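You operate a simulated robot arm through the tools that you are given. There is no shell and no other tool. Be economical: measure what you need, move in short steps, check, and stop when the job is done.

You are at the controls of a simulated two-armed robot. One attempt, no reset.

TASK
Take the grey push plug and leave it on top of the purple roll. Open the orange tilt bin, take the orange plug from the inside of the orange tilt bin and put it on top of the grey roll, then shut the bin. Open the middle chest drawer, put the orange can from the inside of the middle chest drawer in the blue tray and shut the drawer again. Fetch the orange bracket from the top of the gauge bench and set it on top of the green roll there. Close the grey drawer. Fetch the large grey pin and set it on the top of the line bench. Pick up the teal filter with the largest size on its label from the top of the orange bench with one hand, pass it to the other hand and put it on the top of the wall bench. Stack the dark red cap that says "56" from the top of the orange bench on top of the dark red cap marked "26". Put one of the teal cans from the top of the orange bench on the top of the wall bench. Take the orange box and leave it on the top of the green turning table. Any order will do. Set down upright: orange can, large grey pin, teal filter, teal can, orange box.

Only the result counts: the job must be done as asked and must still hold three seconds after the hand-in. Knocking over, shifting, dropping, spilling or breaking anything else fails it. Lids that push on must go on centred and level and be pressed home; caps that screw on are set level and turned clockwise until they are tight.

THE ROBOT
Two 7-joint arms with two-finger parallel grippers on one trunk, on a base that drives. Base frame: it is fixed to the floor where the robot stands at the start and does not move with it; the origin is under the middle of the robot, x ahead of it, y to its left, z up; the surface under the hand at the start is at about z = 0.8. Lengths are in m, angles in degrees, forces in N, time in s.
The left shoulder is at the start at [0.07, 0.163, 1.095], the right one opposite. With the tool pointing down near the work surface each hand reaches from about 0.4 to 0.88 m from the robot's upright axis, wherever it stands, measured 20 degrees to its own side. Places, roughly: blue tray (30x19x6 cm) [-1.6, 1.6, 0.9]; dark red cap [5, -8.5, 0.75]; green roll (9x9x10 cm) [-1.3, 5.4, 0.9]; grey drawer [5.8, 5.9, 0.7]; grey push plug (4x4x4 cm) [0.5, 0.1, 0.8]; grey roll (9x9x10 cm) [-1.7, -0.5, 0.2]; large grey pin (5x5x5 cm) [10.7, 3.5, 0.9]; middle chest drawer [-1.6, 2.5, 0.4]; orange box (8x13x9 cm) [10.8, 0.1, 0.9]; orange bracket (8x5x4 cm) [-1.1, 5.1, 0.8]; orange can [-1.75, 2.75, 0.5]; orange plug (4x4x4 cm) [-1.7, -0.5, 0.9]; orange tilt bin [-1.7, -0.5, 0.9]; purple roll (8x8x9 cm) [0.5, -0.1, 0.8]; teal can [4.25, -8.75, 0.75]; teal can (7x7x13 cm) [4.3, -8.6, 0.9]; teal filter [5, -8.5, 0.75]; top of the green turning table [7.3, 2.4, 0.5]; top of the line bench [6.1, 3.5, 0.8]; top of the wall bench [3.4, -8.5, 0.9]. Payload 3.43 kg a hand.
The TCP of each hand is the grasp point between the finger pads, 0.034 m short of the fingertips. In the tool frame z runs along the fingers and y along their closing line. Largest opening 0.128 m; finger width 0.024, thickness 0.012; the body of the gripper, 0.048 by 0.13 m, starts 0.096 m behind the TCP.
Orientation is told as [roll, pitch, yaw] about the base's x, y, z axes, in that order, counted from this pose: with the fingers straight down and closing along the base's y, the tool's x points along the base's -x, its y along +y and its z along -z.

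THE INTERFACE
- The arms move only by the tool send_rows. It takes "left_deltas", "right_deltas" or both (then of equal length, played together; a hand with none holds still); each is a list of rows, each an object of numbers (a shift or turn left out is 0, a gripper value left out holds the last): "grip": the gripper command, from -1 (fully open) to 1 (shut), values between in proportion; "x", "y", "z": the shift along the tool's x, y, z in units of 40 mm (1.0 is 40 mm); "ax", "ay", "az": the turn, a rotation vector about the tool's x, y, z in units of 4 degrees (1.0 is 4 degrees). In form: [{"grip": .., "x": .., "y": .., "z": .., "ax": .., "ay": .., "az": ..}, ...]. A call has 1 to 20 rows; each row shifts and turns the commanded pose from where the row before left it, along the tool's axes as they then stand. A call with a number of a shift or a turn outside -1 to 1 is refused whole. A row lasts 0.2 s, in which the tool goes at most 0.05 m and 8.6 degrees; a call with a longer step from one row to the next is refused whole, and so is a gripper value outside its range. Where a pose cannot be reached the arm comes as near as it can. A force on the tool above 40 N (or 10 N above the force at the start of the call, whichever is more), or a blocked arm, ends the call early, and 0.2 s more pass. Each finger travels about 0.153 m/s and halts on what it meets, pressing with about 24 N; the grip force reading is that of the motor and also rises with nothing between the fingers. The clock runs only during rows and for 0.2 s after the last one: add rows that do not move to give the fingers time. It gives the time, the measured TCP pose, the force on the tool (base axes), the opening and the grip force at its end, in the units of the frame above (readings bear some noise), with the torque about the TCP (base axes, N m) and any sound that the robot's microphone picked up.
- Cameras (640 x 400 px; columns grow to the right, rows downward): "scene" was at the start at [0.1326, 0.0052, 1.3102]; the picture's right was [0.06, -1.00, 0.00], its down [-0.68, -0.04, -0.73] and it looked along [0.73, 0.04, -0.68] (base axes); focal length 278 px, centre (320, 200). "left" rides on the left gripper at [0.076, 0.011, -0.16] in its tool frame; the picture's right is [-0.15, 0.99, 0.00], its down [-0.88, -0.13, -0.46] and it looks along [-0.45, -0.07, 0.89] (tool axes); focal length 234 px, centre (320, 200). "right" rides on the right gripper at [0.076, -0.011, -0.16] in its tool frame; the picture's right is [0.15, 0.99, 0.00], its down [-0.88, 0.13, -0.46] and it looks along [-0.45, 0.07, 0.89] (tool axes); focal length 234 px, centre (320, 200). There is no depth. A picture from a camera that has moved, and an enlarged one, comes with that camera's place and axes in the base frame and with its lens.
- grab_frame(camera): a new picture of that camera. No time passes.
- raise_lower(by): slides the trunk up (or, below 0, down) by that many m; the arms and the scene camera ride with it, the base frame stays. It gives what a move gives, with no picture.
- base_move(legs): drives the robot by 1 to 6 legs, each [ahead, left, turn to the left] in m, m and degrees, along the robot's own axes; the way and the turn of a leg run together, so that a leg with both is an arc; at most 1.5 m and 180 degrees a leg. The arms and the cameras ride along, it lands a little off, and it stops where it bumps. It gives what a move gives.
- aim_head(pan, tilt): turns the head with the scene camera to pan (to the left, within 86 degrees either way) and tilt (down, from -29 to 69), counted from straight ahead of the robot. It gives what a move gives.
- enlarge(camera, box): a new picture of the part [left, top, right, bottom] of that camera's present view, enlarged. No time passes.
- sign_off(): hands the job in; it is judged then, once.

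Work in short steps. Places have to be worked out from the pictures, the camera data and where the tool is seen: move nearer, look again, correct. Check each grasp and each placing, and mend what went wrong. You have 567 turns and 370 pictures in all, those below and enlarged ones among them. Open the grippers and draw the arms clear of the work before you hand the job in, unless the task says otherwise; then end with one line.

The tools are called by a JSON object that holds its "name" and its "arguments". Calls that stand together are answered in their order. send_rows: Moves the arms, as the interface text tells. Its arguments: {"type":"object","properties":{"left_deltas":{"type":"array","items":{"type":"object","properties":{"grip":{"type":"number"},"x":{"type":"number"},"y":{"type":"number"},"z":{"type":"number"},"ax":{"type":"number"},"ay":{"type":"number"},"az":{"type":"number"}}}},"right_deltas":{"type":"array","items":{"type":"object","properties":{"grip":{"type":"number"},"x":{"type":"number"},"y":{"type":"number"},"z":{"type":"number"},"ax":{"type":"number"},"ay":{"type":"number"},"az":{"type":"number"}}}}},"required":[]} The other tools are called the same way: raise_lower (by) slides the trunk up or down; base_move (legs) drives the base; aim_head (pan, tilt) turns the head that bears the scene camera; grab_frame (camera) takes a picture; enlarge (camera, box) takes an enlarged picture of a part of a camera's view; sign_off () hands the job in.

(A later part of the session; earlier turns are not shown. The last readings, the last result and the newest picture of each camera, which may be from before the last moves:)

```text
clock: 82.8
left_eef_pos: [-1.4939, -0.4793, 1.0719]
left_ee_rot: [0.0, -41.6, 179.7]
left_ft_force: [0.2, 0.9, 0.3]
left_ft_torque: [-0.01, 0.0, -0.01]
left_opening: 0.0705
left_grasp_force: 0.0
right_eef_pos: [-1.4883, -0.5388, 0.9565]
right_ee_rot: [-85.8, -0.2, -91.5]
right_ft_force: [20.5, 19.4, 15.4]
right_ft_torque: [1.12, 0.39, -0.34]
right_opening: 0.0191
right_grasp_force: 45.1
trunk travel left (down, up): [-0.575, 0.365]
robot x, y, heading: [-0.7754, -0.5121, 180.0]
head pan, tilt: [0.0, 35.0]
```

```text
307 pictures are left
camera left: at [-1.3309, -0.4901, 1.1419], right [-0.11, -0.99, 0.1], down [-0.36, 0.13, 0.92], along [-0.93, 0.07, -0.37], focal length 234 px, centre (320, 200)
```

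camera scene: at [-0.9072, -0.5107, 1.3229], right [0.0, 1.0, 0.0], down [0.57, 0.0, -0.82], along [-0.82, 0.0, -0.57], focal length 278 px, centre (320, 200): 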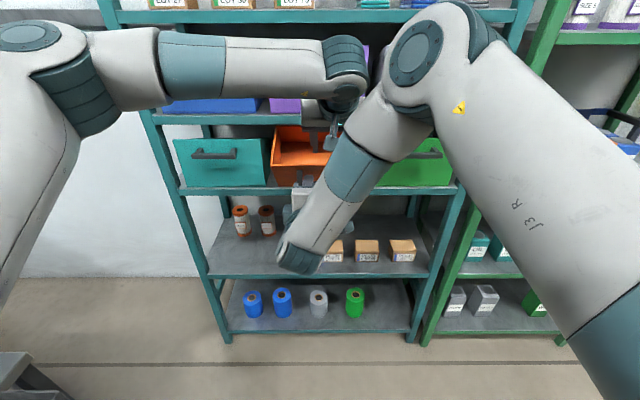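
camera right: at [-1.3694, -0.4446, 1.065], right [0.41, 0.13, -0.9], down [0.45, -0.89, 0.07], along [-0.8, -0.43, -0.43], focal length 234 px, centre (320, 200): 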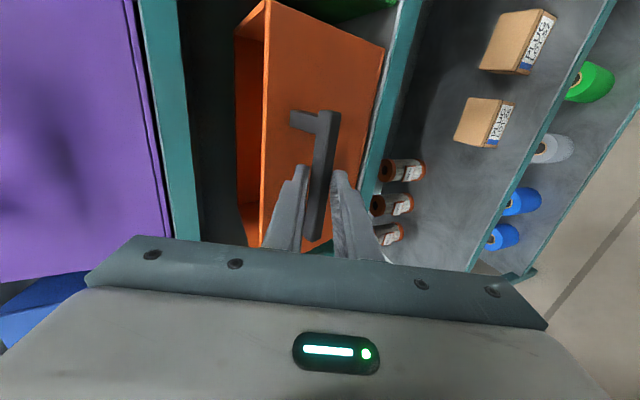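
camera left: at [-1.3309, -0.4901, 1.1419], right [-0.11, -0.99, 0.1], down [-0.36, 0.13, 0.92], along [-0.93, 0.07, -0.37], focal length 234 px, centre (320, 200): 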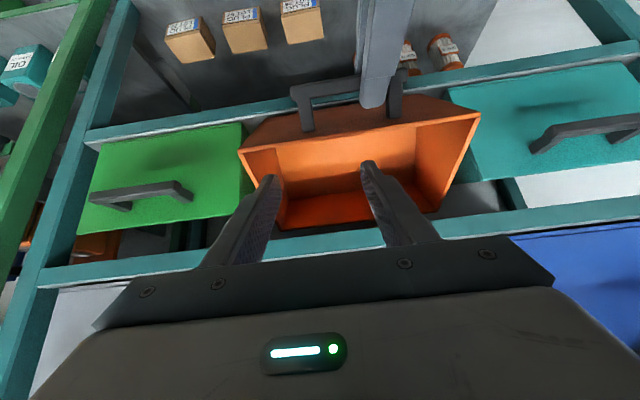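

Advance 10 cm along the axis.

{"name": "send_rows", "arguments": {"left_deltas": [{"z": 0.5}, {"z": 0.5}, {"z": 0.5}, {"z": 0.5}, {"z": 0.5}, {}]}}

{"name": "grab_frame", "arguments": {"camera": "left"}}

{"name": "enlarge", "arguments": {"camera": "scene", "box": [250, 80, 410, 220]}}

```text
clock: 84.2
left_eef_pos: [-1.5611, -0.4792, 0.9958]
left_ee_rot: [0.1, -41.5, 179.6]
left_ft_force: [-0.3, 0.2, -0.2]
left_ft_torque: [-0.01, 0.0, -0.02]
left_opening: 0.0705
left_grasp_force: 0.1
right_eef_pos: [-1.489, -0.5389, 0.9551]
right_ee_rot: [-85.9, -0.2, -91.5]
right_ft_force: [20.9, 19.8, 15.8]
right_ft_torque: [1.13, 0.37, -0.38]
right_opening: 0.0192
right_grasp_force: 45.0
trunk travel left (down, up): [-0.575, 0.365]
robot x, y, heading: [-0.7735, -0.5123, 179.7]
head pan, tilt: [0.0, 35.0]
```

```text
306 pictures are left
camera left: at [-1.3973, -0.4909, 1.0662], right [-0.11, -0.99, 0.1], down [-0.36, 0.13, 0.92], along [-0.93, 0.07, -0.37], focal length 234 px, centre (320, 200)
```

left: 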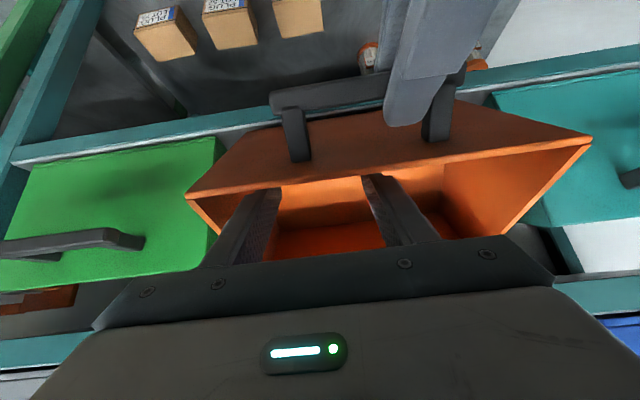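

```text
2.86 times, centred on (330, 150) of scene
camera zoom: at [-0.9073, -0.5108, 1.3229], right [0.0, 1.0, 0.0], down [0.57, 0.0, -0.82], along [-0.82, 0.0, -0.57], focal length 793 px, centre (291, 343)
```

zoom: 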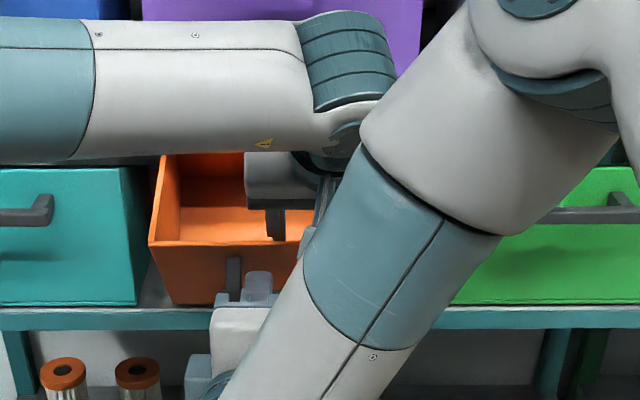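

Fingers are inside the bin. Advance the last 5 cm and close.

{"name": "send_rows", "arguments": {"left_deltas": [{"z": 0.4}, {"z": 0.4}, {"z": 0.4}, {}, {"grip": 1}, {"grip": 1}, {"grip": 1}, {"grip": 1}]}}

```text
clock: 86.0
left_eef_pos: [-1.5906, -0.4774, 0.9579]
left_ee_rot: [0.1, -41.5, 179.6]
left_ft_force: [-0.4, -0.1, -0.7]
left_ft_torque: [-0.04, -0.04, -0.05]
left_opening: 0.0341
left_grasp_force: 24.2
right_eef_pos: [-1.4874, -0.5388, 0.9555]
right_ee_rot: [-85.8, -0.3, -91.5]
right_ft_force: [20.4, 18.4, 16.0]
right_ft_torque: [1.14, 0.33, -0.3]
right_opening: 0.0193
right_grasp_force: 44.6
trunk travel left (down, up): [-0.575, 0.365]
robot x, y, heading: [-0.7734, -0.5132, 180.0]
head pan, tilt: [0.0, 35.0]
```

Gripped something 34 mm wide — plausibly the plug. Withdraw along the axis and look.

{"name": "send_rows", "arguments": {"left_deltas": [{"z": -0.5}, {"z": -0.7}, {"z": -0.7}, {"z": -0.7}, {"z": -0.7}, {"z": -0.7}, {}]}}

{"name": "grab_frame", "arguments": {"camera": "left"}}

```text
clock: 87.6
left_eef_pos: [-1.4815, -0.4781, 1.0771]
left_ee_rot: [0.1, -41.6, 179.7]
left_ft_force: [0.2, -0.8, 0.2]
left_ft_torque: [0.0, -0.02, -0.02]
left_opening: 0.0
left_grasp_force: 24.9
right_eef_pos: [-1.4883, -0.5393, 0.9555]
right_ee_rot: [-85.7, -0.2, -91.6]
right_ft_force: [15.0, 15.9, 14.6]
right_ft_torque: [1.2, 0.61, -0.63]
right_opening: 0.0192
right_grasp_force: 45.1
trunk travel left (down, up): [-0.575, 0.365]
robot x, y, heading: [-0.7701, -0.512, 179.7]
head pan, tilt: [0.0, 35.0]
```

```text
304 pictures are left
camera left: at [-1.3197, -0.4899, 1.1489], right [-0.11, -0.99, 0.1], down [-0.36, 0.13, 0.92], along [-0.93, 0.07, -0.37], focal length 234 px, centre (320, 200)
```

left: 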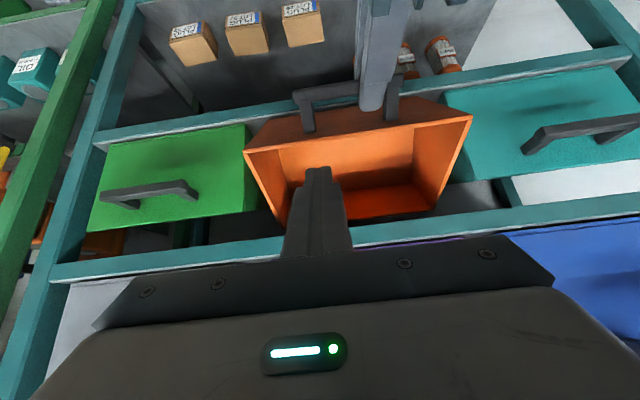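

The plug slipped out (opening 0). I'll go back to the viewing pose to relocate it.

{"name": "send_rows", "arguments": {"left_deltas": [{"z": -0.8, "x": -0.324, "y": 0.2, "grip": -0.3}, {"z": -0.8, "x": -0.324, "y": 0.2}, {"z": -0.8, "x": -0.324, "y": 0.2}, {"z": -0.8, "x": -0.324, "y": 0.2}, {"z": -0.8, "x": -0.324, "y": 0.2}, {"z": -0.8, "x": -0.324, "y": 0.2}, {"z": -0.8, "x": -0.324, "y": 0.2}, {"z": -0.7, "x": -0.324}, {"ay": 1}, {"ay": 1}, {"ay": 1}, {"ay": 1}, {"ay": 1}, {"ay": 1}, {"ay": 1}, {"ay": 1}, {"ay": 1}, {"ay": 1}, {"ay": 0.4}, {}]}}

{"name": "enlarge", "arguments": {"camera": "left", "box": [240, 130, 400, 250]}}

```text
clock: 91.8
left_eef_pos: [-1.3968, -0.5341, 1.3296]
left_ee_rot: [0.0, 0.1, 179.7]
left_ft_force: [-0.3, 0.1, 0.6]
left_ft_torque: [-0.03, 0.02, -0.01]
left_opening: 0.0833
left_grasp_force: 0.0
left hand out of reach, approached as far as the arm can: row 18
right_eef_pos: [-1.4886, -0.5386, 0.956]
right_ee_rot: [-85.7, -0.2, -91.4]
right_ft_force: [16.2, 15.9, 11.5]
right_ft_torque: [1.11, 0.24, -0.1]
right_opening: 0.0194
right_grasp_force: 45.0
trunk travel left (down, up): [-0.575, 0.365]
robot x, y, heading: [-0.7733, -0.514, 179.8]
head pan, tilt: [0.0, 35.0]
```

```text
3.33 times, centred on (320, 190) of left
camera zoom: at [-1.3208, -0.5468, 1.4907], right [-0.15, -0.99, 0.0], down [-0.88, 0.13, 0.45], along [-0.45, 0.07, -0.89], focal length 781 px, centre (320, 233)
```

zoom: 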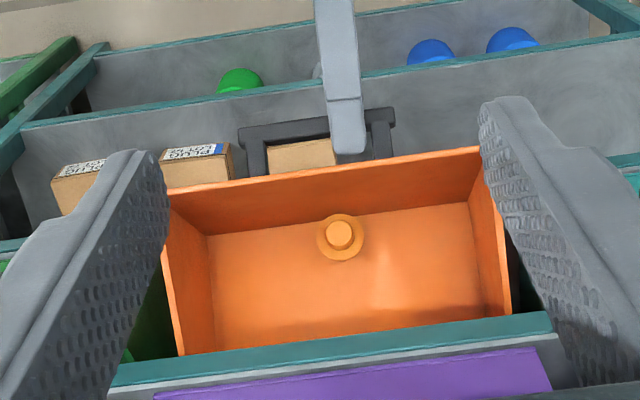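

The plug is now upside down (stub up) near the front wall at y ≈ -0.519; the bin tilt is ~40°. I'll redo the approach with a 40° pitch and go a bit deeper to catch the flange.

{"name": "send_rows", "arguments": {"left_deltas": [{"ay": -1, "grip": -0.1}, {"ay": -1}, {"ay": -1}, {"ay": -1}, {"ay": -1}, {"ay": -1}, {"ay": -1}, {"ay": -1}, {"ay": -1}, {"ay": -1}, {"z": 0.835, "x": 0.286, "y": -0.0475}, {"z": 0.835, "x": 0.286, "y": -0.0475}, {"z": 0.835, "x": 0.286, "y": -0.0475}, {"z": 0.835, "x": 0.286, "y": -0.0475}, {"z": 0.835, "x": 0.286, "y": -0.0475}, {"z": 0.835, "x": 0.286, "y": -0.0475}, {"z": 0.835, "x": 0.286, "y": -0.0475}, {"z": 0.835, "x": 0.286, "y": -0.0475}, {}]}}

{"name": "grab_frame", "arguments": {"camera": "left"}}

```text
clock: 95.8
left_eef_pos: [-1.4988, -0.5214, 1.0675]
left_ee_rot: [0.0, -39.9, 179.8]
left_ft_force: [-0.5, 0.4, -0.2]
left_ft_torque: [0.0, 0.01, 0.02]
left_opening: 0.0703
left_grasp_force: 0.0
right_eef_pos: [-1.4885, -0.5387, 0.9537]
right_ee_rot: [-85.7, -0.1, -91.4]
right_ft_force: [15.8, 13.7, 11.9]
right_ft_torque: [1.06, 0.25, -0.17]
right_opening: 0.0194
right_grasp_force: 44.8
trunk travel left (down, up): [-0.575, 0.365]
robot x, y, heading: [-0.7769, -0.5128, 179.9]
head pan, tilt: [0.0, 35.0]
```

```text
302 pictures are left
camera left: at [-1.3381, -0.5334, 1.1416], right [-0.12, -0.99, 0.09], down [-0.38, 0.13, 0.91], along [-0.92, 0.07, -0.39], focal length 234 px, centre (320, 200)
```

left: 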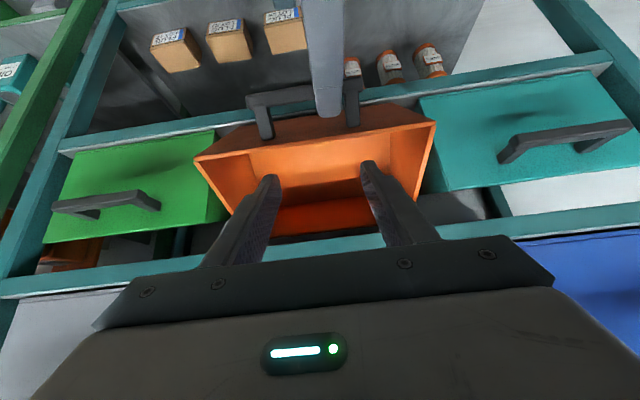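

Advance 15 cm, the last part slowly, and stop before closing.

{"name": "send_rows", "arguments": {"left_deltas": [{"z": 0.6, "y": -0.05}, {"z": 0.6}, {"z": 0.6}, {"z": 0.6}, {"z": 0.6}, {"z": 0.4}, {"z": 0.25}, {"z": 0.12}, {}]}}

{"name": "enlarge", "arguments": {"camera": "left", "box": [220, 120, 420, 270]}}

```text
clock: 97.8
left_eef_pos: [-1.5946, -0.5191, 0.9493]
left_ee_rot: [0.2, -39.9, 179.8]
left_ft_force: [0.2, -0.6, 0.2]
left_ft_torque: [0.02, 0.02, 0.01]
left_opening: 0.0705
left_grasp_force: 0.0
right_eef_pos: [-1.4889, -0.5391, 0.9559]
right_ee_rot: [-85.7, -0.1, -91.3]
right_ft_force: [15.8, 13.8, 12.6]
right_ft_torque: [1.12, 0.23, -0.27]
right_opening: 0.0192
right_grasp_force: 45.0
trunk travel left (down, up): [-0.575, 0.365]
robot x, y, heading: [-0.7755, -0.5125, 179.7]
head pan, tilt: [0.0, 35.0]
```

```text
2.67 times, centred on (320, 195) of left
camera zoom: at [-1.4336, -0.5306, 1.0247], right [-0.12, -0.99, 0.09], down [-0.38, 0.13, 0.91], along [-0.92, 0.07, -0.39], focal length 624 px, centre (320, 213)
```

zoom: 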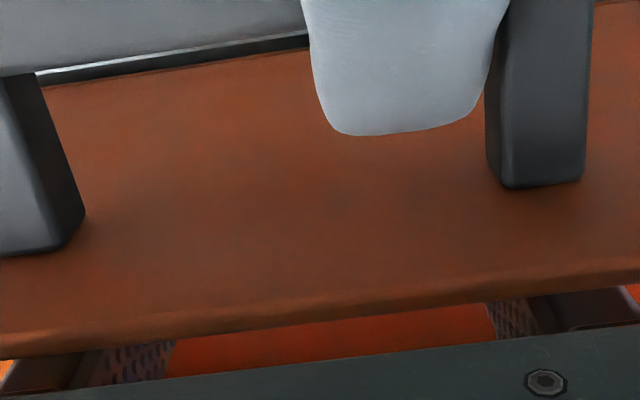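

In place without contact. Closing.

{"name": "send_rows", "arguments": {"left_deltas": [{"grip": 0.6}, {"grip": 1}, {"grip": 1}, {"grip": 1}, {}]}}

{"name": "send_rows", "arguments": {"left_deltas": [{"z": -0.3}, {"z": -0.3}, {}]}}

```text
clock: 99.0
left_eef_pos: [-1.594, -0.5183, 0.9496]
left_ee_rot: [0.0, -39.8, 179.9]
left_ft_force: [2.9, 0.0, 2.9]
left_ft_torque: [-0.02, -0.05, -0.01]
left_opening: 0.0336
left_grasp_force: 24.1
right_eef_pos: [-1.4894, -0.5394, 0.9549]
right_ee_rot: [-85.7, 0.0, -91.4]
right_ft_force: [12.7, 13.1, 10.4]
right_ft_torque: [1.11, 0.23, -0.14]
right_opening: 0.0188
right_grasp_force: 45.2
trunk travel left (down, up): [-0.575, 0.365]
robot x, y, heading: [-0.7711, -0.5183, 179.8]
head pan, tilt: [0.0, 35.0]
```

```text
clock: 99.8
left_eef_pos: [-1.5792, -0.5198, 0.9669]
left_ee_rot: [0.0, -39.8, 179.8]
left_ft_force: [-0.5, -1.4, -0.8]
left_ft_torque: [-0.01, -0.02, 0.0]
left_opening: 0.0224
left_grasp_force: 24.0
right_eef_pos: [-1.4875, -0.5391, 0.9547]
right_ee_rot: [-85.7, 0.0, -91.4]
right_ft_force: [15.5, 13.2, 11.9]
right_ft_torque: [1.09, 0.19, -0.19]
right_opening: 0.0188
right_grasp_force: 45.2
trunk travel left (down, up): [-0.575, 0.365]
robot x, y, heading: [-0.7707, -0.5159, 179.7]
head pan, tilt: [0.0, 35.0]
```

Opening went 33.6 → 22.4 mm: it may now hold the stub or be slipping. Look before moving more.

{"name": "send_rows", "arguments": {"left_deltas": [{"z": -0.25}, {"z": -0.25}, {"z": -0.25}, {}]}}

{"name": "enlarge", "arguments": {"camera": "left", "box": [220, 120, 420, 270]}}

```text
clock: 100.8
left_eef_pos: [-1.5608, -0.5166, 0.9908]
left_ee_rot: [0.0, -39.8, 179.8]
left_ft_force: [0.3, 0.0, 0.0]
left_ft_torque: [0.01, 0.04, 0.01]
left_opening: 0.0222
left_grasp_force: 23.9
right_eef_pos: [-1.4891, -0.5387, 0.9533]
right_ee_rot: [-85.7, -0.2, -91.5]
right_ft_force: [14.9, 13.8, 11.5]
right_ft_torque: [1.13, 0.22, -0.15]
right_opening: 0.0192
right_grasp_force: 44.4
trunk travel left (down, up): [-0.575, 0.365]
robot x, y, heading: [-0.7737, -0.5176, 179.7]
head pan, tilt: [0.0, 35.0]
```

```text
2.67 times, centred on (320, 195) of left
camera zoom: at [-1.4, -0.5295, 1.0664], right [-0.12, -0.99, 0.09], down [-0.38, 0.13, 0.91], along [-0.92, 0.07, -0.39], focal length 624 px, centre (320, 213)
```

zoom: 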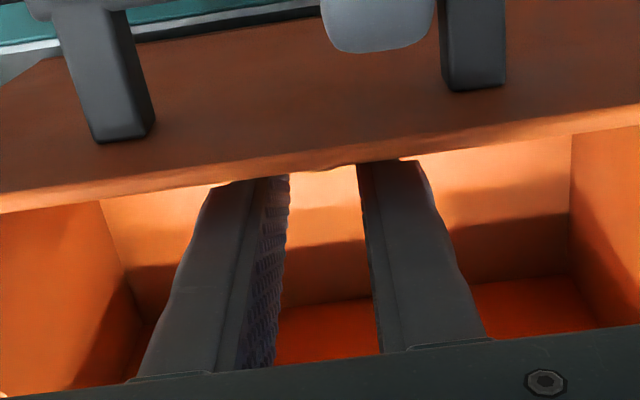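

Steady at 22 mm — apparently the stub. Withdraw smoothly the rest of the way.

{"name": "send_rows", "arguments": {"left_deltas": [{"z": -0.3}, {"z": -0.4}, {"z": -0.4}, {"z": -0.4}, {"z": -0.4}, {"z": -0.4}, {"z": -0.4}, {"z": -0.3}, {}]}}

{"name": "grab_frame", "arguments": {"camera": "left"}}

```text
clock: 102.8
left_eef_pos: [-1.4855, -0.5187, 1.0834]
left_ee_rot: [0.0, -39.8, 179.8]
left_ft_force: [-0.1, 0.3, -0.1]
left_ft_torque: [0.03, -0.01, -0.02]
left_opening: 0.022
left_grasp_force: 23.9
right_eef_pos: [-1.4886, -0.5392, 0.9548]
right_ee_rot: [-85.7, 0.0, -91.4]
right_ft_force: [15.3, 13.5, 10.7]
right_ft_torque: [1.08, 0.2, -0.17]
right_opening: 0.0191
right_grasp_force: 44.6
trunk travel left (down, up): [-0.575, 0.365]
robot x, y, heading: [-0.776, -0.5143, 179.6]
head pan, tilt: [0.0, 35.0]
```

```text
299 pictures are left
camera left: at [-1.3237, -0.5296, 1.1582], right [-0.12, -0.99, 0.09], down [-0.38, 0.13, 0.91], along [-0.92, 0.07, -0.4], focal length 234 px, centre (320, 200)
```

left: 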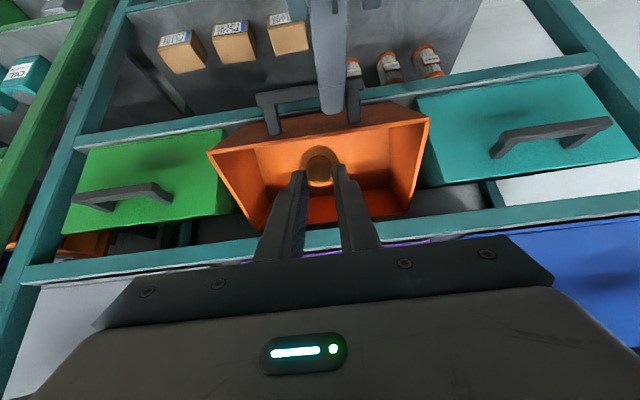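

{"name": "enlarge", "arguments": {"camera": "left", "box": [270, 130, 370, 210]}}

```text
5.00 times, centred on (320, 170) of left
camera zoom: at [-1.3237, -0.5296, 1.1582], right [-0.12, -0.99, 0.09], down [-0.38, 0.13, 0.91], along [-0.92, 0.07, -0.4], focal length 1171 px, centre (320, 350)
```

zoom: 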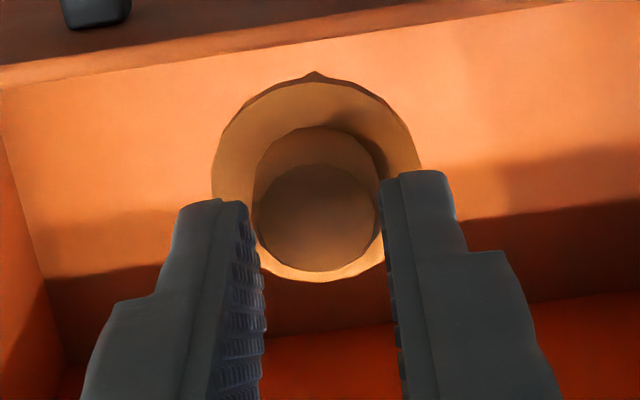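

The plug is held by its stub, axis along the tool. Move the left hand out, then return the bin with the right hand along the reverse arc.

{"name": "send_rows", "arguments": {"left_deltas": [{"z": -0.7}, {"z": -0.7}, {"z": -0.7, "y": 0.5}, {"z": -0.7, "y": 0.8}, {"z": -0.7, "y": 0.8}, {"y": 0.8}, {"y": 0.8}, {"y": 0.8}, {}]}}

{"name": "send_rows", "arguments": {"right_deltas": [{"ax": -1, "y": -0.2, "z": 0.06}, {"ax": -1, "y": -0.2, "z": 0.06}, {"ax": -1, "y": -0.2, "z": 0.06}, {"ax": -1, "y": -0.2, "z": 0.06}, {"ax": -1, "y": -0.2, "z": 0.06}, {"ax": -1, "y": -0.2, "z": 0.06}, {"ax": -1, "y": -0.2, "z": 0.06}, {"ax": -1, "y": -0.2, "z": 0.06}, {"ax": -1, "y": -0.2, "z": 0.06}, {}]}}

{"name": "grab_frame", "arguments": {"camera": "right"}}

```text
clock: 104.8
left_eef_pos: [-1.3941, -0.7003, 1.1888]
left_ee_rot: [0.0, -39.9, 179.7]
left_ft_force: [-0.5, 0.3, 0.1]
left_ft_torque: [0.02, 0.04, -0.03]
left_opening: 0.0217
left_grasp_force: 23.8
right_eef_pos: [-1.4894, -0.5402, 0.9548]
right_ee_rot: [-85.7, -0.1, -91.4]
right_ft_force: [13.0, 13.5, 9.7]
right_ft_torque: [1.06, 0.22, -0.18]
right_opening: 0.0191
right_grasp_force: 44.5
trunk travel left (down, up): [-0.575, 0.365]
robot x, y, heading: [-0.7745, -0.5116, 179.8]
head pan, tilt: [0.0, 35.0]
```

```text
clock: 107.0
left_eef_pos: [-1.401, -0.7017, 1.1842]
left_ee_rot: [0.0, -39.4, 179.9]
left_ft_force: [-1.1, 0.1, -0.2]
left_ft_torque: [-0.01, 0.03, 0.01]
left_opening: 0.0211
left_grasp_force: 24.0
right_eef_pos: [-1.538, -0.5397, 1.0074]
right_ee_rot: [-49.0, 0.0, -91.2]
right_ft_force: [-11.1, 0.9, -22.7]
right_ft_torque: [1.17, -0.22, 0.33]
right_opening: 0.0189
right_grasp_force: 44.6
trunk travel left (down, up): [-0.575, 0.365]
robot x, y, heading: [-0.7708, -0.517, 179.9]
head pan, tilt: [0.0, 35.0]
```

```text
297 pictures are left
camera right: at [-1.4239, -0.4668, 1.1196], right [0.65, 0.13, -0.75], down [0.41, -0.89, 0.2], along [-0.64, -0.44, -0.63], focal length 234 px, centre (320, 200)
```

right: 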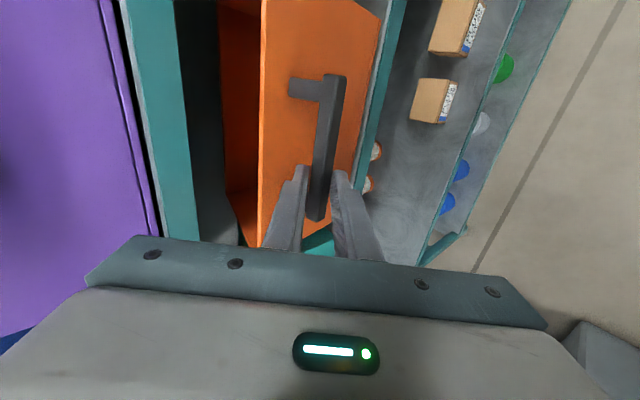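

The left opening creeps down (the stub is tapered). Release the bin now and check the left grip.

{"name": "send_rows", "arguments": {"right_deltas": [{"grip": 0.3}, {"grip": 0.3}, {"z": -0.6}, {"z": -0.8}, {"z": -0.8}]}}

{"name": "enlarge", "arguments": {"camera": "left", "box": [250, 110, 390, 220]}}

{"name": "grab_frame", "arguments": {"camera": "scene"}}

```text
clock: 108.2
left_eef_pos: [-1.3962, -0.7004, 1.1875]
left_ee_rot: [-0.2, -39.7, 179.8]
left_ft_force: [-0.1, 0.8, 0.1]
left_ft_torque: [0.0, 0.02, 0.0]
left_opening: 0.0003
left_grasp_force: 23.8
right_eef_pos: [-1.4692, -0.5432, 1.0689]
right_ee_rot: [-49.5, 0.0, -91.4]
right_ft_force: [0.0, -0.6, -0.8]
right_ft_torque: [0.0, -0.03, 0.02]
right_opening: 0.0448
right_grasp_force: 0.1
trunk travel left (down, up): [-0.575, 0.365]
robot x, y, heading: [-0.774, -0.5083, 180.0]
head pan, tilt: [0.0, 35.0]
```

```text
3.64 times, centred on (320, 165) of left
camera zoom: at [-1.2359, -0.7125, 1.2627], right [-0.12, -0.99, 0.09], down [-0.39, 0.13, 0.91], along [-0.92, 0.07, -0.4], focal length 852 px, centre (320, 327)
```

zoom: 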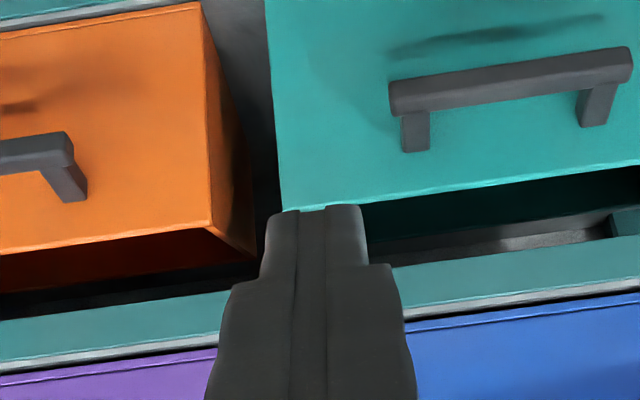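

```text
295 pictures are left
camera scene: at [-0.9115, -0.5134, 1.3224], right [0.0, 1.0, 0.0], down [0.57, 0.0, -0.82], along [-0.82, 0.0, -0.57], focal length 278 px, centre (320, 200)
```

scene: 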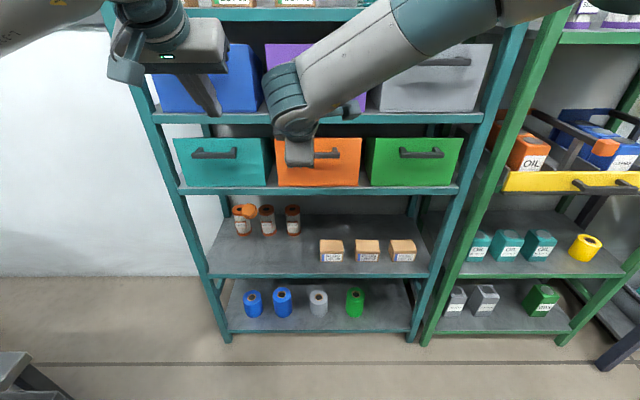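

The plug slipped out; something orange is near the leftmost filter. Let a moment pass and look.

{"name": "send_rows", "arguments": {"left_deltas": [{"grip": 0.0}, {}, {}, {}, {}]}}

{"name": "grab_frame", "arguments": {"camera": "scene"}}

{"name": "enlarge", "arguments": {"camera": "scene", "box": [200, 180, 360, 340]}}

```text
clock: 109.4
left_eef_pos: [-1.3972, -0.7002, 1.1876]
left_ee_rot: [-0.1, -39.7, 179.8]
left_ft_force: [-0.6, -0.2, -0.5]
left_ft_torque: [-0.01, -0.03, -0.01]
left_opening: 0.0639
left_grasp_force: 0.0
right_eef_pos: [-1.47, -0.5438, 1.0685]
right_ee_rot: [-49.4, -0.1, -91.5]
right_ft_force: [-0.6, 0.4, -0.5]
right_ft_torque: [-0.01, 0.0, 0.0]
right_opening: 0.0448
right_grasp_force: 0.1
trunk travel left (down, up): [-0.575, 0.365]
robot x, y, heading: [-0.7753, -0.5199, 179.6]
head pan, tilt: [0.0, 35.0]
```

```text
294 pictures are left
camera scene: at [-0.9124, -0.5137, 1.3223], right [0.0, 1.0, 0.0], down [0.57, 0.0, -0.82], along [-0.82, 0.0, -0.57], focal length 278 px, centre (320, 200)
```

scene: 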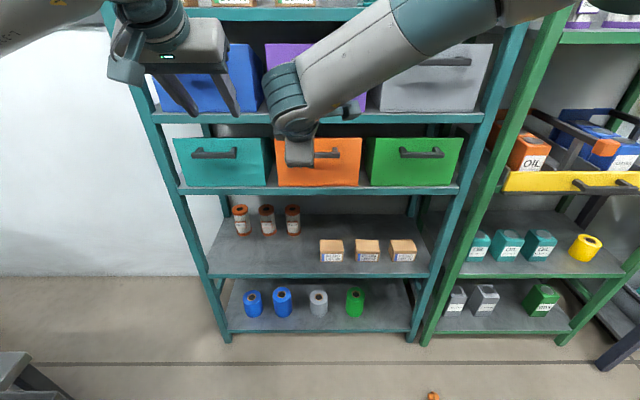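

```text
2.50 times, centred on (280, 260) of scene
camera zoom: at [-0.9124, -0.5137, 1.3223], right [0.0, 1.0, 0.0], down [0.57, 0.0, -0.82], along [-0.82, 0.0, -0.57], focal length 694 px, centre (420, 50)
```

zoom: 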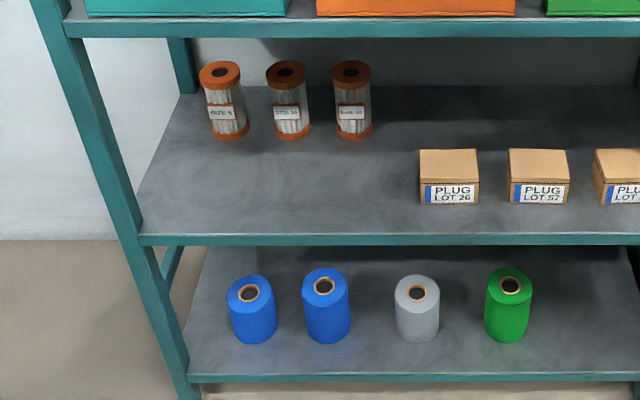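

The plug is on the floor to the front right (an orange speck at the bottom). I'll tilt the head down to find it, after drawing the right hand back.

{"name": "send_rows", "arguments": {"right_deltas": [{"z": -0.9}, {"z": -0.9}, {"z": -0.9}, {}]}}

{"name": "aim_head", "arguments": {"pan": 0, "tilt": 60}}

{"name": "grab_frame", "arguments": {"camera": "scene"}}

```text
clock: 110.4
left_eef_pos: [-1.3979, -0.7013, 1.1868]
left_ee_rot: [-0.1, -39.5, 179.9]
left_ft_force: [-0.5, -0.5, -0.1]
left_ft_torque: [0.02, 0.0, 0.01]
left_opening: 0.0639
left_grasp_force: 0.0
right_eef_pos: [-1.3863, -0.5454, 1.1418]
right_ee_rot: [-49.5, 0.0, -91.4]
right_ft_force: [0.6, 0.6, 0.6]
right_ft_torque: [0.01, 0.02, 0.02]
right_opening: 0.0446
right_grasp_force: 0.0
trunk travel left (down, up): [-0.575, 0.365]
robot x, y, heading: [-0.7745, -0.5154, 179.6]
head pan, tilt: [0.0, 35.0]
```

```text
clock: 111.3
left_eef_pos: [-1.3959, -0.7012, 1.1868]
left_ee_rot: [-0.2, -39.7, 179.9]
left_ft_force: [0.7, -0.5, -0.1]
left_ft_torque: [0.0, 0.0, 0.04]
left_opening: 0.064
left_grasp_force: 0.0
right_eef_pos: [-1.3858, -0.546, 1.1417]
right_ee_rot: [-49.4, 0.0, -91.4]
right_ft_force: [-0.7, 0.4, 0.5]
right_ft_torque: [0.02, 0.0, 0.02]
right_opening: 0.0449
right_grasp_force: 0.0
trunk travel left (down, up): [-0.575, 0.365]
robot x, y, heading: [-0.7754, -0.5118, 179.9]
head pan, tilt: [0.0, 60.0]
```

```text
292 pictures are left
camera scene: at [-0.8909, -0.5137, 1.2881], right [0.0, 1.0, 0.0], down [0.87, 0.0, -0.5], along [-0.5, 0.0, -0.87], focal length 278 px, centre (320, 200)
```

scene: 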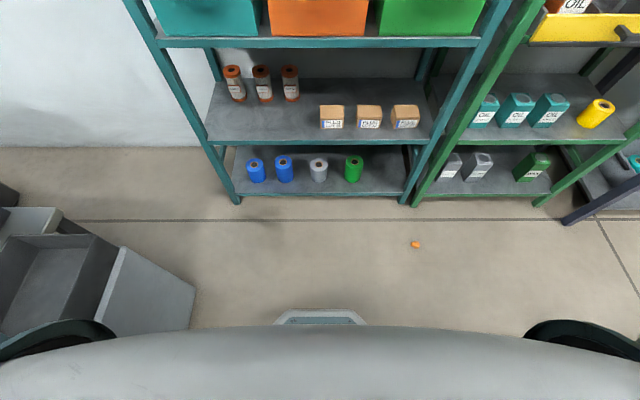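

Plug on the floor at ≈ [-1.375, -0.057]. I'll drive right and back slightly so it lies in front of the right hand, and turn the right tool to point down.

{"name": "base_move", "arguments": {"legs": [[-0.06, -0.26, 0]]}}

{"name": "send_rows", "arguments": {"right_deltas": [{"ax": -0.459, "ay": 0.459, "az": 0.998, "z": -0.5}, {"ax": -0.459, "ay": 0.459, "az": 0.998}, {"ax": -0.459, "ay": 0.459, "az": 0.998}, {"ax": -0.459, "ay": 0.459, "az": 0.998}, {"ax": -0.459, "ay": 0.459, "az": 0.998}, {"ax": -0.459, "ay": 0.459, "az": 0.998}, {"ax": -0.459, "ay": 0.459, "az": 0.998}, {"ax": -0.459, "ay": 0.459, "az": 0.998}, {"ax": -0.459, "ay": 0.459, "az": 0.998}, {"ax": -0.459, "ay": 0.459, "az": 0.998}, {"ax": -0.459, "ay": 0.459, "az": 0.998}, {"ax": -0.459, "ay": 0.459, "az": 0.998}, {"ax": -0.459, "ay": 0.459, "az": 0.998}, {"ax": -0.459, "ay": 0.459, "az": 0.998}, {"ax": -0.459, "ay": 0.459, "az": 0.998}, {"ax": -0.459, "ay": 0.459, "az": 0.998}, {"ax": -0.459, "ay": 0.459, "az": 0.998}, {"ax": -0.459, "ay": 0.459, "az": 0.998}, {"ax": -0.459, "ay": 0.459, "az": 0.998}, {"ax": -0.459, "ay": 0.459, "az": 0.998}], "left_deltas": [{"ay": 1}, {"ay": 1}, {"ay": 1}, {"ay": 1}, {"ay": 1}, {"ay": 1}, {"ay": 1}, {"ay": 1}, {"ay": 1}, {"ay": 0.95}, {}, {}, {}, {}, {}, {}, {}, {}, {}, {}]}}

{"name": "grab_frame", "arguments": {"camera": "scene"}}

```text
clock: 113.2
left_eef_pos: [-1.3369, -0.4474, 1.1868]
left_ee_rot: [-0.1, -39.7, 179.6]
left_ft_force: [0.2, 0.3, -0.1]
left_ft_torque: [0.01, 0.02, 0.01]
left_opening: 0.0638
left_grasp_force: 0.1
right_eef_pos: [-1.3247, -0.2921, 1.1411]
right_ee_rot: [-49.5, -0.1, -91.6]
right_ft_force: [0.7, 0.6, -0.3]
right_ft_torque: [-0.01, 0.01, -0.01]
right_opening: 0.0449
right_grasp_force: 0.0
trunk travel left (down, up): [-0.575, 0.365]
robot x, y, heading: [-0.7121, -0.2626, 179.8]
head pan, tilt: [0.0, 60.0]
```

```text
clock: 117.4
left_eef_pos: [-1.3361, -0.4472, 1.1858]
left_ee_rot: [0.0, 0.2, 179.5]
left_ft_force: [0.1, 0.2, -0.8]
left_ft_torque: [-0.01, -0.03, 0.01]
left_opening: 0.064
left_grasp_force: 0.0
right_eef_pos: [-1.3098, -0.2926, 1.155]
right_ee_rot: [-1.7, -1.7, -177.6]
right_ft_force: [0.5, -0.2, 0.0]
right_ft_torque: [-0.03, -0.03, -0.02]
right_opening: 0.0449
right_grasp_force: 0.0
trunk travel left (down, up): [-0.575, 0.365]
robot x, y, heading: [-0.713, -0.2651, 179.6]
head pan, tilt: [0.0, 60.0]
```

```text
291 pictures are left
camera scene: at [-0.8291, -0.2624, 1.288], right [0.01, 1.0, 0.0], down [0.87, -0.01, -0.5], along [-0.5, 0.0, -0.87], focal length 278 px, centre (320, 200)
```

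scene: 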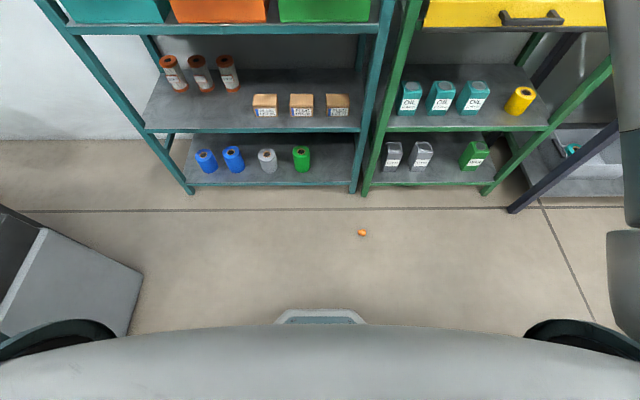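

Plug confirmed at [-1.374, -0.057]. Finish the rotation, move the right hand over it and lower the trunk fully.

{"name": "send_rows", "arguments": {"right_deltas": [{"ax": -0.459, "ay": 0.459, "az": 0.6, "y": -0.85, "x": -0.2}, {"y": -0.85, "x": -0.2}, {"y": -0.85, "x": -0.2}, {"y": -0.85, "x": -0.2}, {"y": -0.85, "x": -0.2}, {"y": -0.85, "x": -0.2}, {"y": -0.8, "x": -0.2}, {"grip": -0.5}, {}], "left_deltas": [{"y": 0.5}, {"y": 0.5}, {"y": 0.5}, {"y": 0.5}, {}, {}, {}, {}, {}]}}

{"name": "raise_lower", "arguments": {"by": -0.57}}

{"name": "grab_frame", "arguments": {"camera": "right"}}

```text
clock: 119.4
left_eef_pos: [-1.3372, -0.5289, 1.1863]
left_ee_rot: [0.1, 0.1, 179.4]
left_ft_force: [0.2, 0.4, -0.7]
left_ft_torque: [-0.03, 0.01, 0.04]
left_opening: 0.0639
left_grasp_force: 0.0
right_eef_pos: [-1.3658, -0.0594, 1.1566]
right_ee_rot: [-0.1, 0.0, 179.9]
right_ft_force: [-0.2, 0.4, 0.6]
right_ft_torque: [-0.01, 0.02, 0.01]
right_opening: 0.0959
right_grasp_force: 0.1
trunk travel left (down, up): [-0.575, 0.365]
robot x, y, heading: [-0.7099, -0.2621, 179.7]
head pan, tilt: [0.0, 60.0]
```

```text
refused: -0.57 is not a number from -0.4 to 0.4
```

```text
290 pictures are left
camera right: at [-1.291, -0.0482, 1.3153], right [0.14, -0.99, 0.0], down [-0.88, -0.13, 0.46], along [-0.45, -0.07, -0.89], focal length 234 px, centre (320, 200)
```

right: 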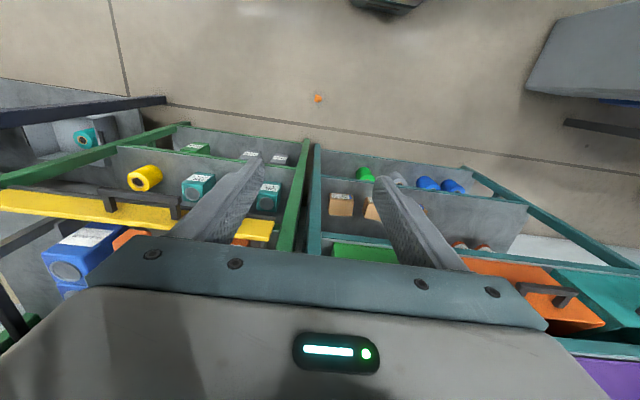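

Lower the trunk in two moves.

{"name": "raise_lower", "arguments": {"by": -0.4}}

{"name": "raise_lower", "arguments": {"by": -0.17}}

{"name": "send_rows", "arguments": {"right_deltas": [{"z": 0.9}, {"z": 0.9}, {"z": 0.9}, {"z": 0.9}, {"z": 0.9}, {"z": 0.9}, {"z": 0.9}, {}]}}

{"name": "grab_frame", "arguments": {"camera": "right"}}

```text
clock: 123.2
left_eef_pos: [-1.3366, -0.5279, 0.787]
left_ee_rot: [0.0, 0.1, 179.6]
left_ft_force: [-0.5, 0.2, 0.6]
left_ft_torque: [0.0, 0.0, -0.01]
left_opening: 0.0639
left_grasp_force: 0.1
right_eef_pos: [-1.3656, -0.06, 0.7566]
right_ee_rot: [-0.1, -0.1, 179.9]
right_ft_force: [0.2, 0.6, -0.4]
right_ft_torque: [-0.02, -0.03, -0.02]
right_opening: 0.096
right_grasp_force: 0.0
trunk travel left (down, up): [-0.175, 0.765]
robot x, y, heading: [-0.7119, -0.2624, 179.6]
head pan, tilt: [0.0, 60.0]
```

```text
clock: 125.1
left_eef_pos: [-1.3372, -0.5292, 0.6169]
left_ee_rot: [-0.1, 0.2, 179.4]
left_ft_force: [-0.5, 0.7, 0.3]
left_ft_torque: [0.0, -0.01, -0.01]
left_opening: 0.064
left_grasp_force: 0.1
right_eef_pos: [-1.3655, -0.06, 0.586]
right_ee_rot: [0.0, 0.0, 179.8]
right_ft_force: [0.3, 0.0, -1.4]
right_ft_torque: [0.01, 0.01, -0.01]
right_opening: 0.0961
right_grasp_force: 0.1
trunk travel left (down, up): [-0.005, 0.935]
robot x, y, heading: [-0.7101, -0.2632, 179.4]
head pan, tilt: [0.0, 60.0]
```

```text
clock: 126.9
left_eef_pos: [-1.3358, -0.5277, 0.6161]
left_ee_rot: [-0.1, 0.2, 179.5]
left_ft_force: [0.3, 0.5, 0.0]
left_ft_torque: [0.02, 0.0, 0.0]
left_opening: 0.0642
left_grasp_force: 0.1
right_eef_pos: [-1.368, -0.0603, 0.3328]
right_ee_rot: [0.0, 0.1, 180.0]
right_ft_force: [0.2, 0.3, -0.2]
right_ft_torque: [0.03, -0.02, 0.0]
right_opening: 0.0959
right_grasp_force: 0.1
trunk travel left (down, up): [-0.005, 0.935]
robot x, y, heading: [-0.7121, -0.2665, 179.3]
head pan, tilt: [0.0, 60.0]
```

```text
289 pictures are left
camera right: at [-1.2937, -0.0487, 0.4922], right [0.15, -0.99, 0.0], down [-0.88, -0.13, 0.46], along [-0.45, -0.07, -0.89], focal length 234 px, centre (320, 200)
```

right: 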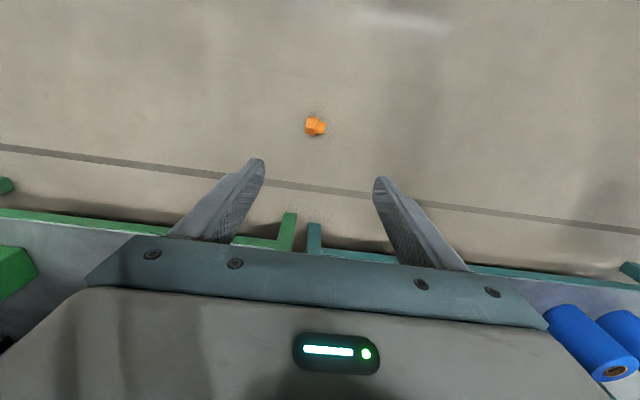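

Enlarge the plug to see how it lies.

{"name": "enlarge", "arguments": {"camera": "right", "box": [295, 105, 335, 145]}}

```text
10.00 times, centred on (315, 125) of right
camera zoom: at [-1.2937, -0.0487, 0.4922], right [0.15, -0.99, 0.0], down [-0.88, -0.13, 0.46], along [-0.45, -0.07, -0.89], focal length 2342 px, centre (370, 950)
```

zoom: 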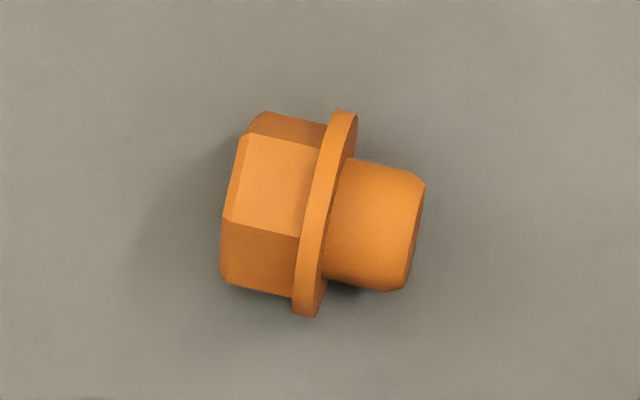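

The plug lies on its side: hex head toward +y, flange at y ≈ -0.053, stub toward -y. I'll rotate the tool ~93° about its axis so the fingers close across the hex with the stub on the tool's +x side.

{"name": "send_rows", "arguments": {"right_deltas": [{"az": 1}, {"az": 1}, {"az": 1}, {"az": 1}, {"az": 1}, {"az": 1}, {"az": 1}, {"az": 1}, {"az": 1}, {"az": 1}, {"az": 1}, {"az": 1}, {"az": 1}, {"az": 1}, {"az": 1}, {"az": 1}, {"az": 1}, {"az": 1}, {"az": 1}, {"az": 1}]}}

{"name": "send_rows", "arguments": {"right_deltas": [{"az": 1, "grip": -0.2}, {"az": 1}, {"az": 1}, {"az": 0.25}, {"z": 0.9}, {"z": 0.9}, {"z": 0.9}, {"z": 0.9}, {}]}}

{"name": "grab_frame", "arguments": {"camera": "right"}}

```text
clock: 131.1
left_eef_pos: [-1.3362, -0.5269, 0.6162]
left_ee_rot: [-0.1, 0.1, 179.5]
left_ft_force: [-0.4, 0.0, 0.0]
left_ft_torque: [-0.01, -0.01, -0.04]
left_opening: 0.0638
left_grasp_force: 0.1
right_eef_pos: [-1.3656, -0.0604, 0.3348]
right_ee_rot: [0.0, 0.0, 99.7]
right_ft_force: [-0.2, 0.7, -0.5]
right_ft_torque: [-0.01, 0.01, -0.02]
right_opening: 0.0959
right_grasp_force: 0.1
trunk travel left (down, up): [-0.005, 0.935]
robot x, y, heading: [-0.7095, -0.2641, 179.3]
head pan, tilt: [0.0, 60.0]
```

```text
clock: 133.1
left_eef_pos: [-1.3372, -0.5267, 0.6172]
left_ee_rot: [-0.1, 0.2, 179.5]
left_ft_force: [0.2, -0.6, 0.4]
left_ft_torque: [-0.05, -0.02, -0.01]
left_opening: 0.064
left_grasp_force: 0.0
right_eef_pos: [-1.3651, -0.0602, 0.1913]
right_ee_rot: [-0.1, 0.0, 86.9]
right_ft_force: [0.1, -0.1, -1.0]
right_ft_torque: [-0.04, -0.01, -0.01]
right_opening: 0.0768
right_grasp_force: 0.0
trunk travel left (down, up): [-0.005, 0.935]
robot x, y, heading: [-0.7124, -0.264, 179.4]
head pan, tilt: [0.0, 60.0]
```

```text
287 pictures are left
camera right: at [-1.3586, -0.1372, 0.3493], right [-1.0, -0.09, 0.0], down [-0.08, 0.89, 0.46], along [-0.04, 0.45, -0.89], focal length 234 px, centre (320, 200)
```

right: 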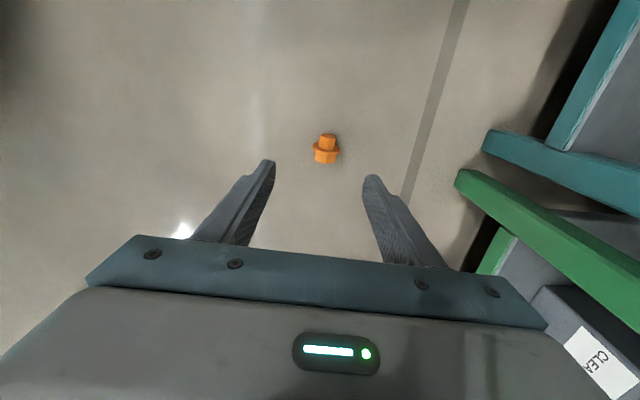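

Hex at [-1.374, -0.041]. Align on the hex (y ≈ -0.039), descend to z 0.04 and close.

{"name": "send_rows", "arguments": {"right_deltas": [{"x": -0.53, "y": 0.2}, {"z": 0.9}, {"z": 0.9}, {"z": 0.9}, {"z": 0.6}, {}]}}

{"name": "enlarge", "arguments": {"camera": "right", "box": [230, 100, 410, 240]}}

```text
clock: 134.5
left_eef_pos: [-1.3368, -0.528, 0.6164]
left_ee_rot: [-0.1, 0.2, 179.5]
left_ft_force: [0.3, 0.1, 0.7]
left_ft_torque: [0.01, 0.01, -0.02]
left_opening: 0.0642
left_grasp_force: 0.0
right_eef_pos: [-1.3722, -0.0425, 0.0568]
right_ee_rot: [-0.1, 0.0, 86.9]
right_ft_force: [-0.8, -0.2, 0.3]
right_ft_torque: [0.06, -0.02, 0.04]
right_opening: 0.0768
right_grasp_force: 0.0
trunk travel left (down, up): [-0.005, 0.935]
robot x, y, heading: [-0.7117, -0.2638, 179.6]
head pan, tilt: [0.0, 60.0]
```

```text
2.86 times, centred on (320, 170) of right
camera zoom: at [-1.3663, -0.1179, 0.2171], right [-1.0, -0.09, 0.0], down [-0.08, 0.89, 0.46], along [-0.04, 0.45, -0.89], focal length 669 px, centre (320, 286)
```

zoom: 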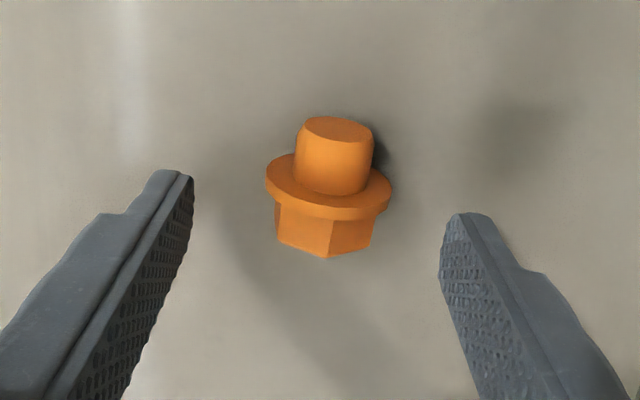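

Hex spans y -0.051…-0.035. Nudge and descend 17 mm, then close.

{"name": "send_rows", "arguments": {"right_deltas": [{"x": -0.1, "y": 0.08}, {"z": 0.2}, {"z": 0.2}, {}, {"grip": 0.5}, {"grip": 1}, {"grip": 1}, {"grip": 1}]}}

{"name": "enlarge", "arguments": {"camera": "right", "box": [230, 100, 410, 240]}}

```text
clock: 136.3
left_eef_pos: [-1.3353, -0.5279, 0.617]
left_ee_rot: [-0.1, 0.1, 179.5]
left_ft_force: [-0.1, 0.1, 0.0]
left_ft_torque: [0.0, 0.02, -0.02]
left_opening: 0.0639
left_grasp_force: 0.0
right_eef_pos: [-1.3751, -0.035, 0.0428]
right_ee_rot: [0.0, 0.0, 86.8]
right_ft_force: [-0.1, -1.1, 0.1]
right_ft_torque: [-0.02, -0.01, 0.0]
right_opening: 0.0335
right_grasp_force: 23.4
trunk travel left (down, up): [-0.005, 0.935]
robot x, y, heading: [-0.7145, -0.265, 179.3]
head pan, tilt: [0.0, 60.0]
```

```text
2.86 times, centred on (320, 170) of right
camera zoom: at [-1.3693, -0.1109, 0.2018], right [-1.0, -0.09, 0.0], down [-0.08, 0.89, 0.46], along [-0.04, 0.45, -0.89], focal length 669 px, centre (320, 286)
```

zoom: 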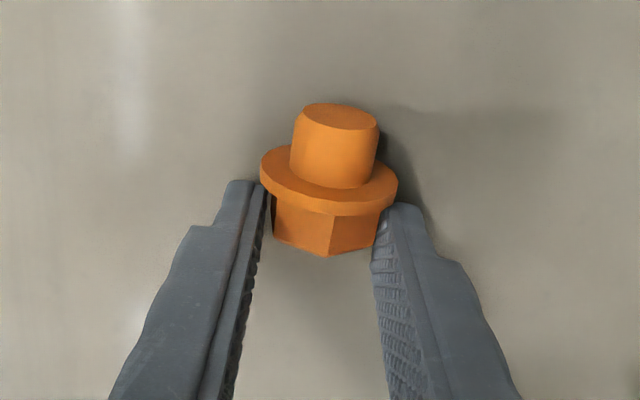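

Gripped on the hex flats (33.5 mm), axis along tool x. Lift gently and check.

{"name": "send_rows", "arguments": {"right_deltas": [{"z": -0.3}, {"z": -0.5}, {"z": -0.8}, {"z": -0.9}, {"z": -0.9}, {"z": -0.9}, {"z": -0.9}, {"z": -0.9}, {"z": -0.9}, {}]}}

{"name": "enlarge", "arguments": {"camera": "right", "box": [230, 100, 410, 240]}}

```text
clock: 138.5
left_eef_pos: [-1.3365, -0.5284, 0.6165]
left_ee_rot: [-0.1, 0.1, 179.4]
left_ft_force: [0.6, 0.8, -0.2]
left_ft_torque: [-0.02, -0.01, 0.01]
left_opening: 0.064
left_grasp_force: 0.1
right_eef_pos: [-1.3749, -0.0353, 0.3215]
right_ee_rot: [0.0, -0.1, 86.9]
right_ft_force: [0.0, 0.7, 0.2]
right_ft_torque: [-0.02, 0.0, -0.01]
right_opening: 0.0337
right_grasp_force: 24.1
trunk travel left (down, up): [-0.005, 0.935]
robot x, y, heading: [-0.7084, -0.2658, 179.5]
head pan, tilt: [0.0, 60.0]
```

```text
2.86 times, centred on (320, 170) of right
camera zoom: at [-1.3691, -0.1115, 0.4819], right [-1.0, -0.09, 0.0], down [-0.08, 0.89, 0.46], along [-0.04, 0.45, -0.89], focal length 669 px, centre (320, 286)
```

zoom: 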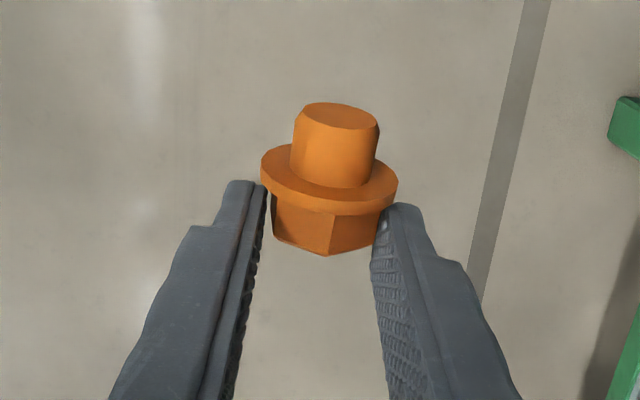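

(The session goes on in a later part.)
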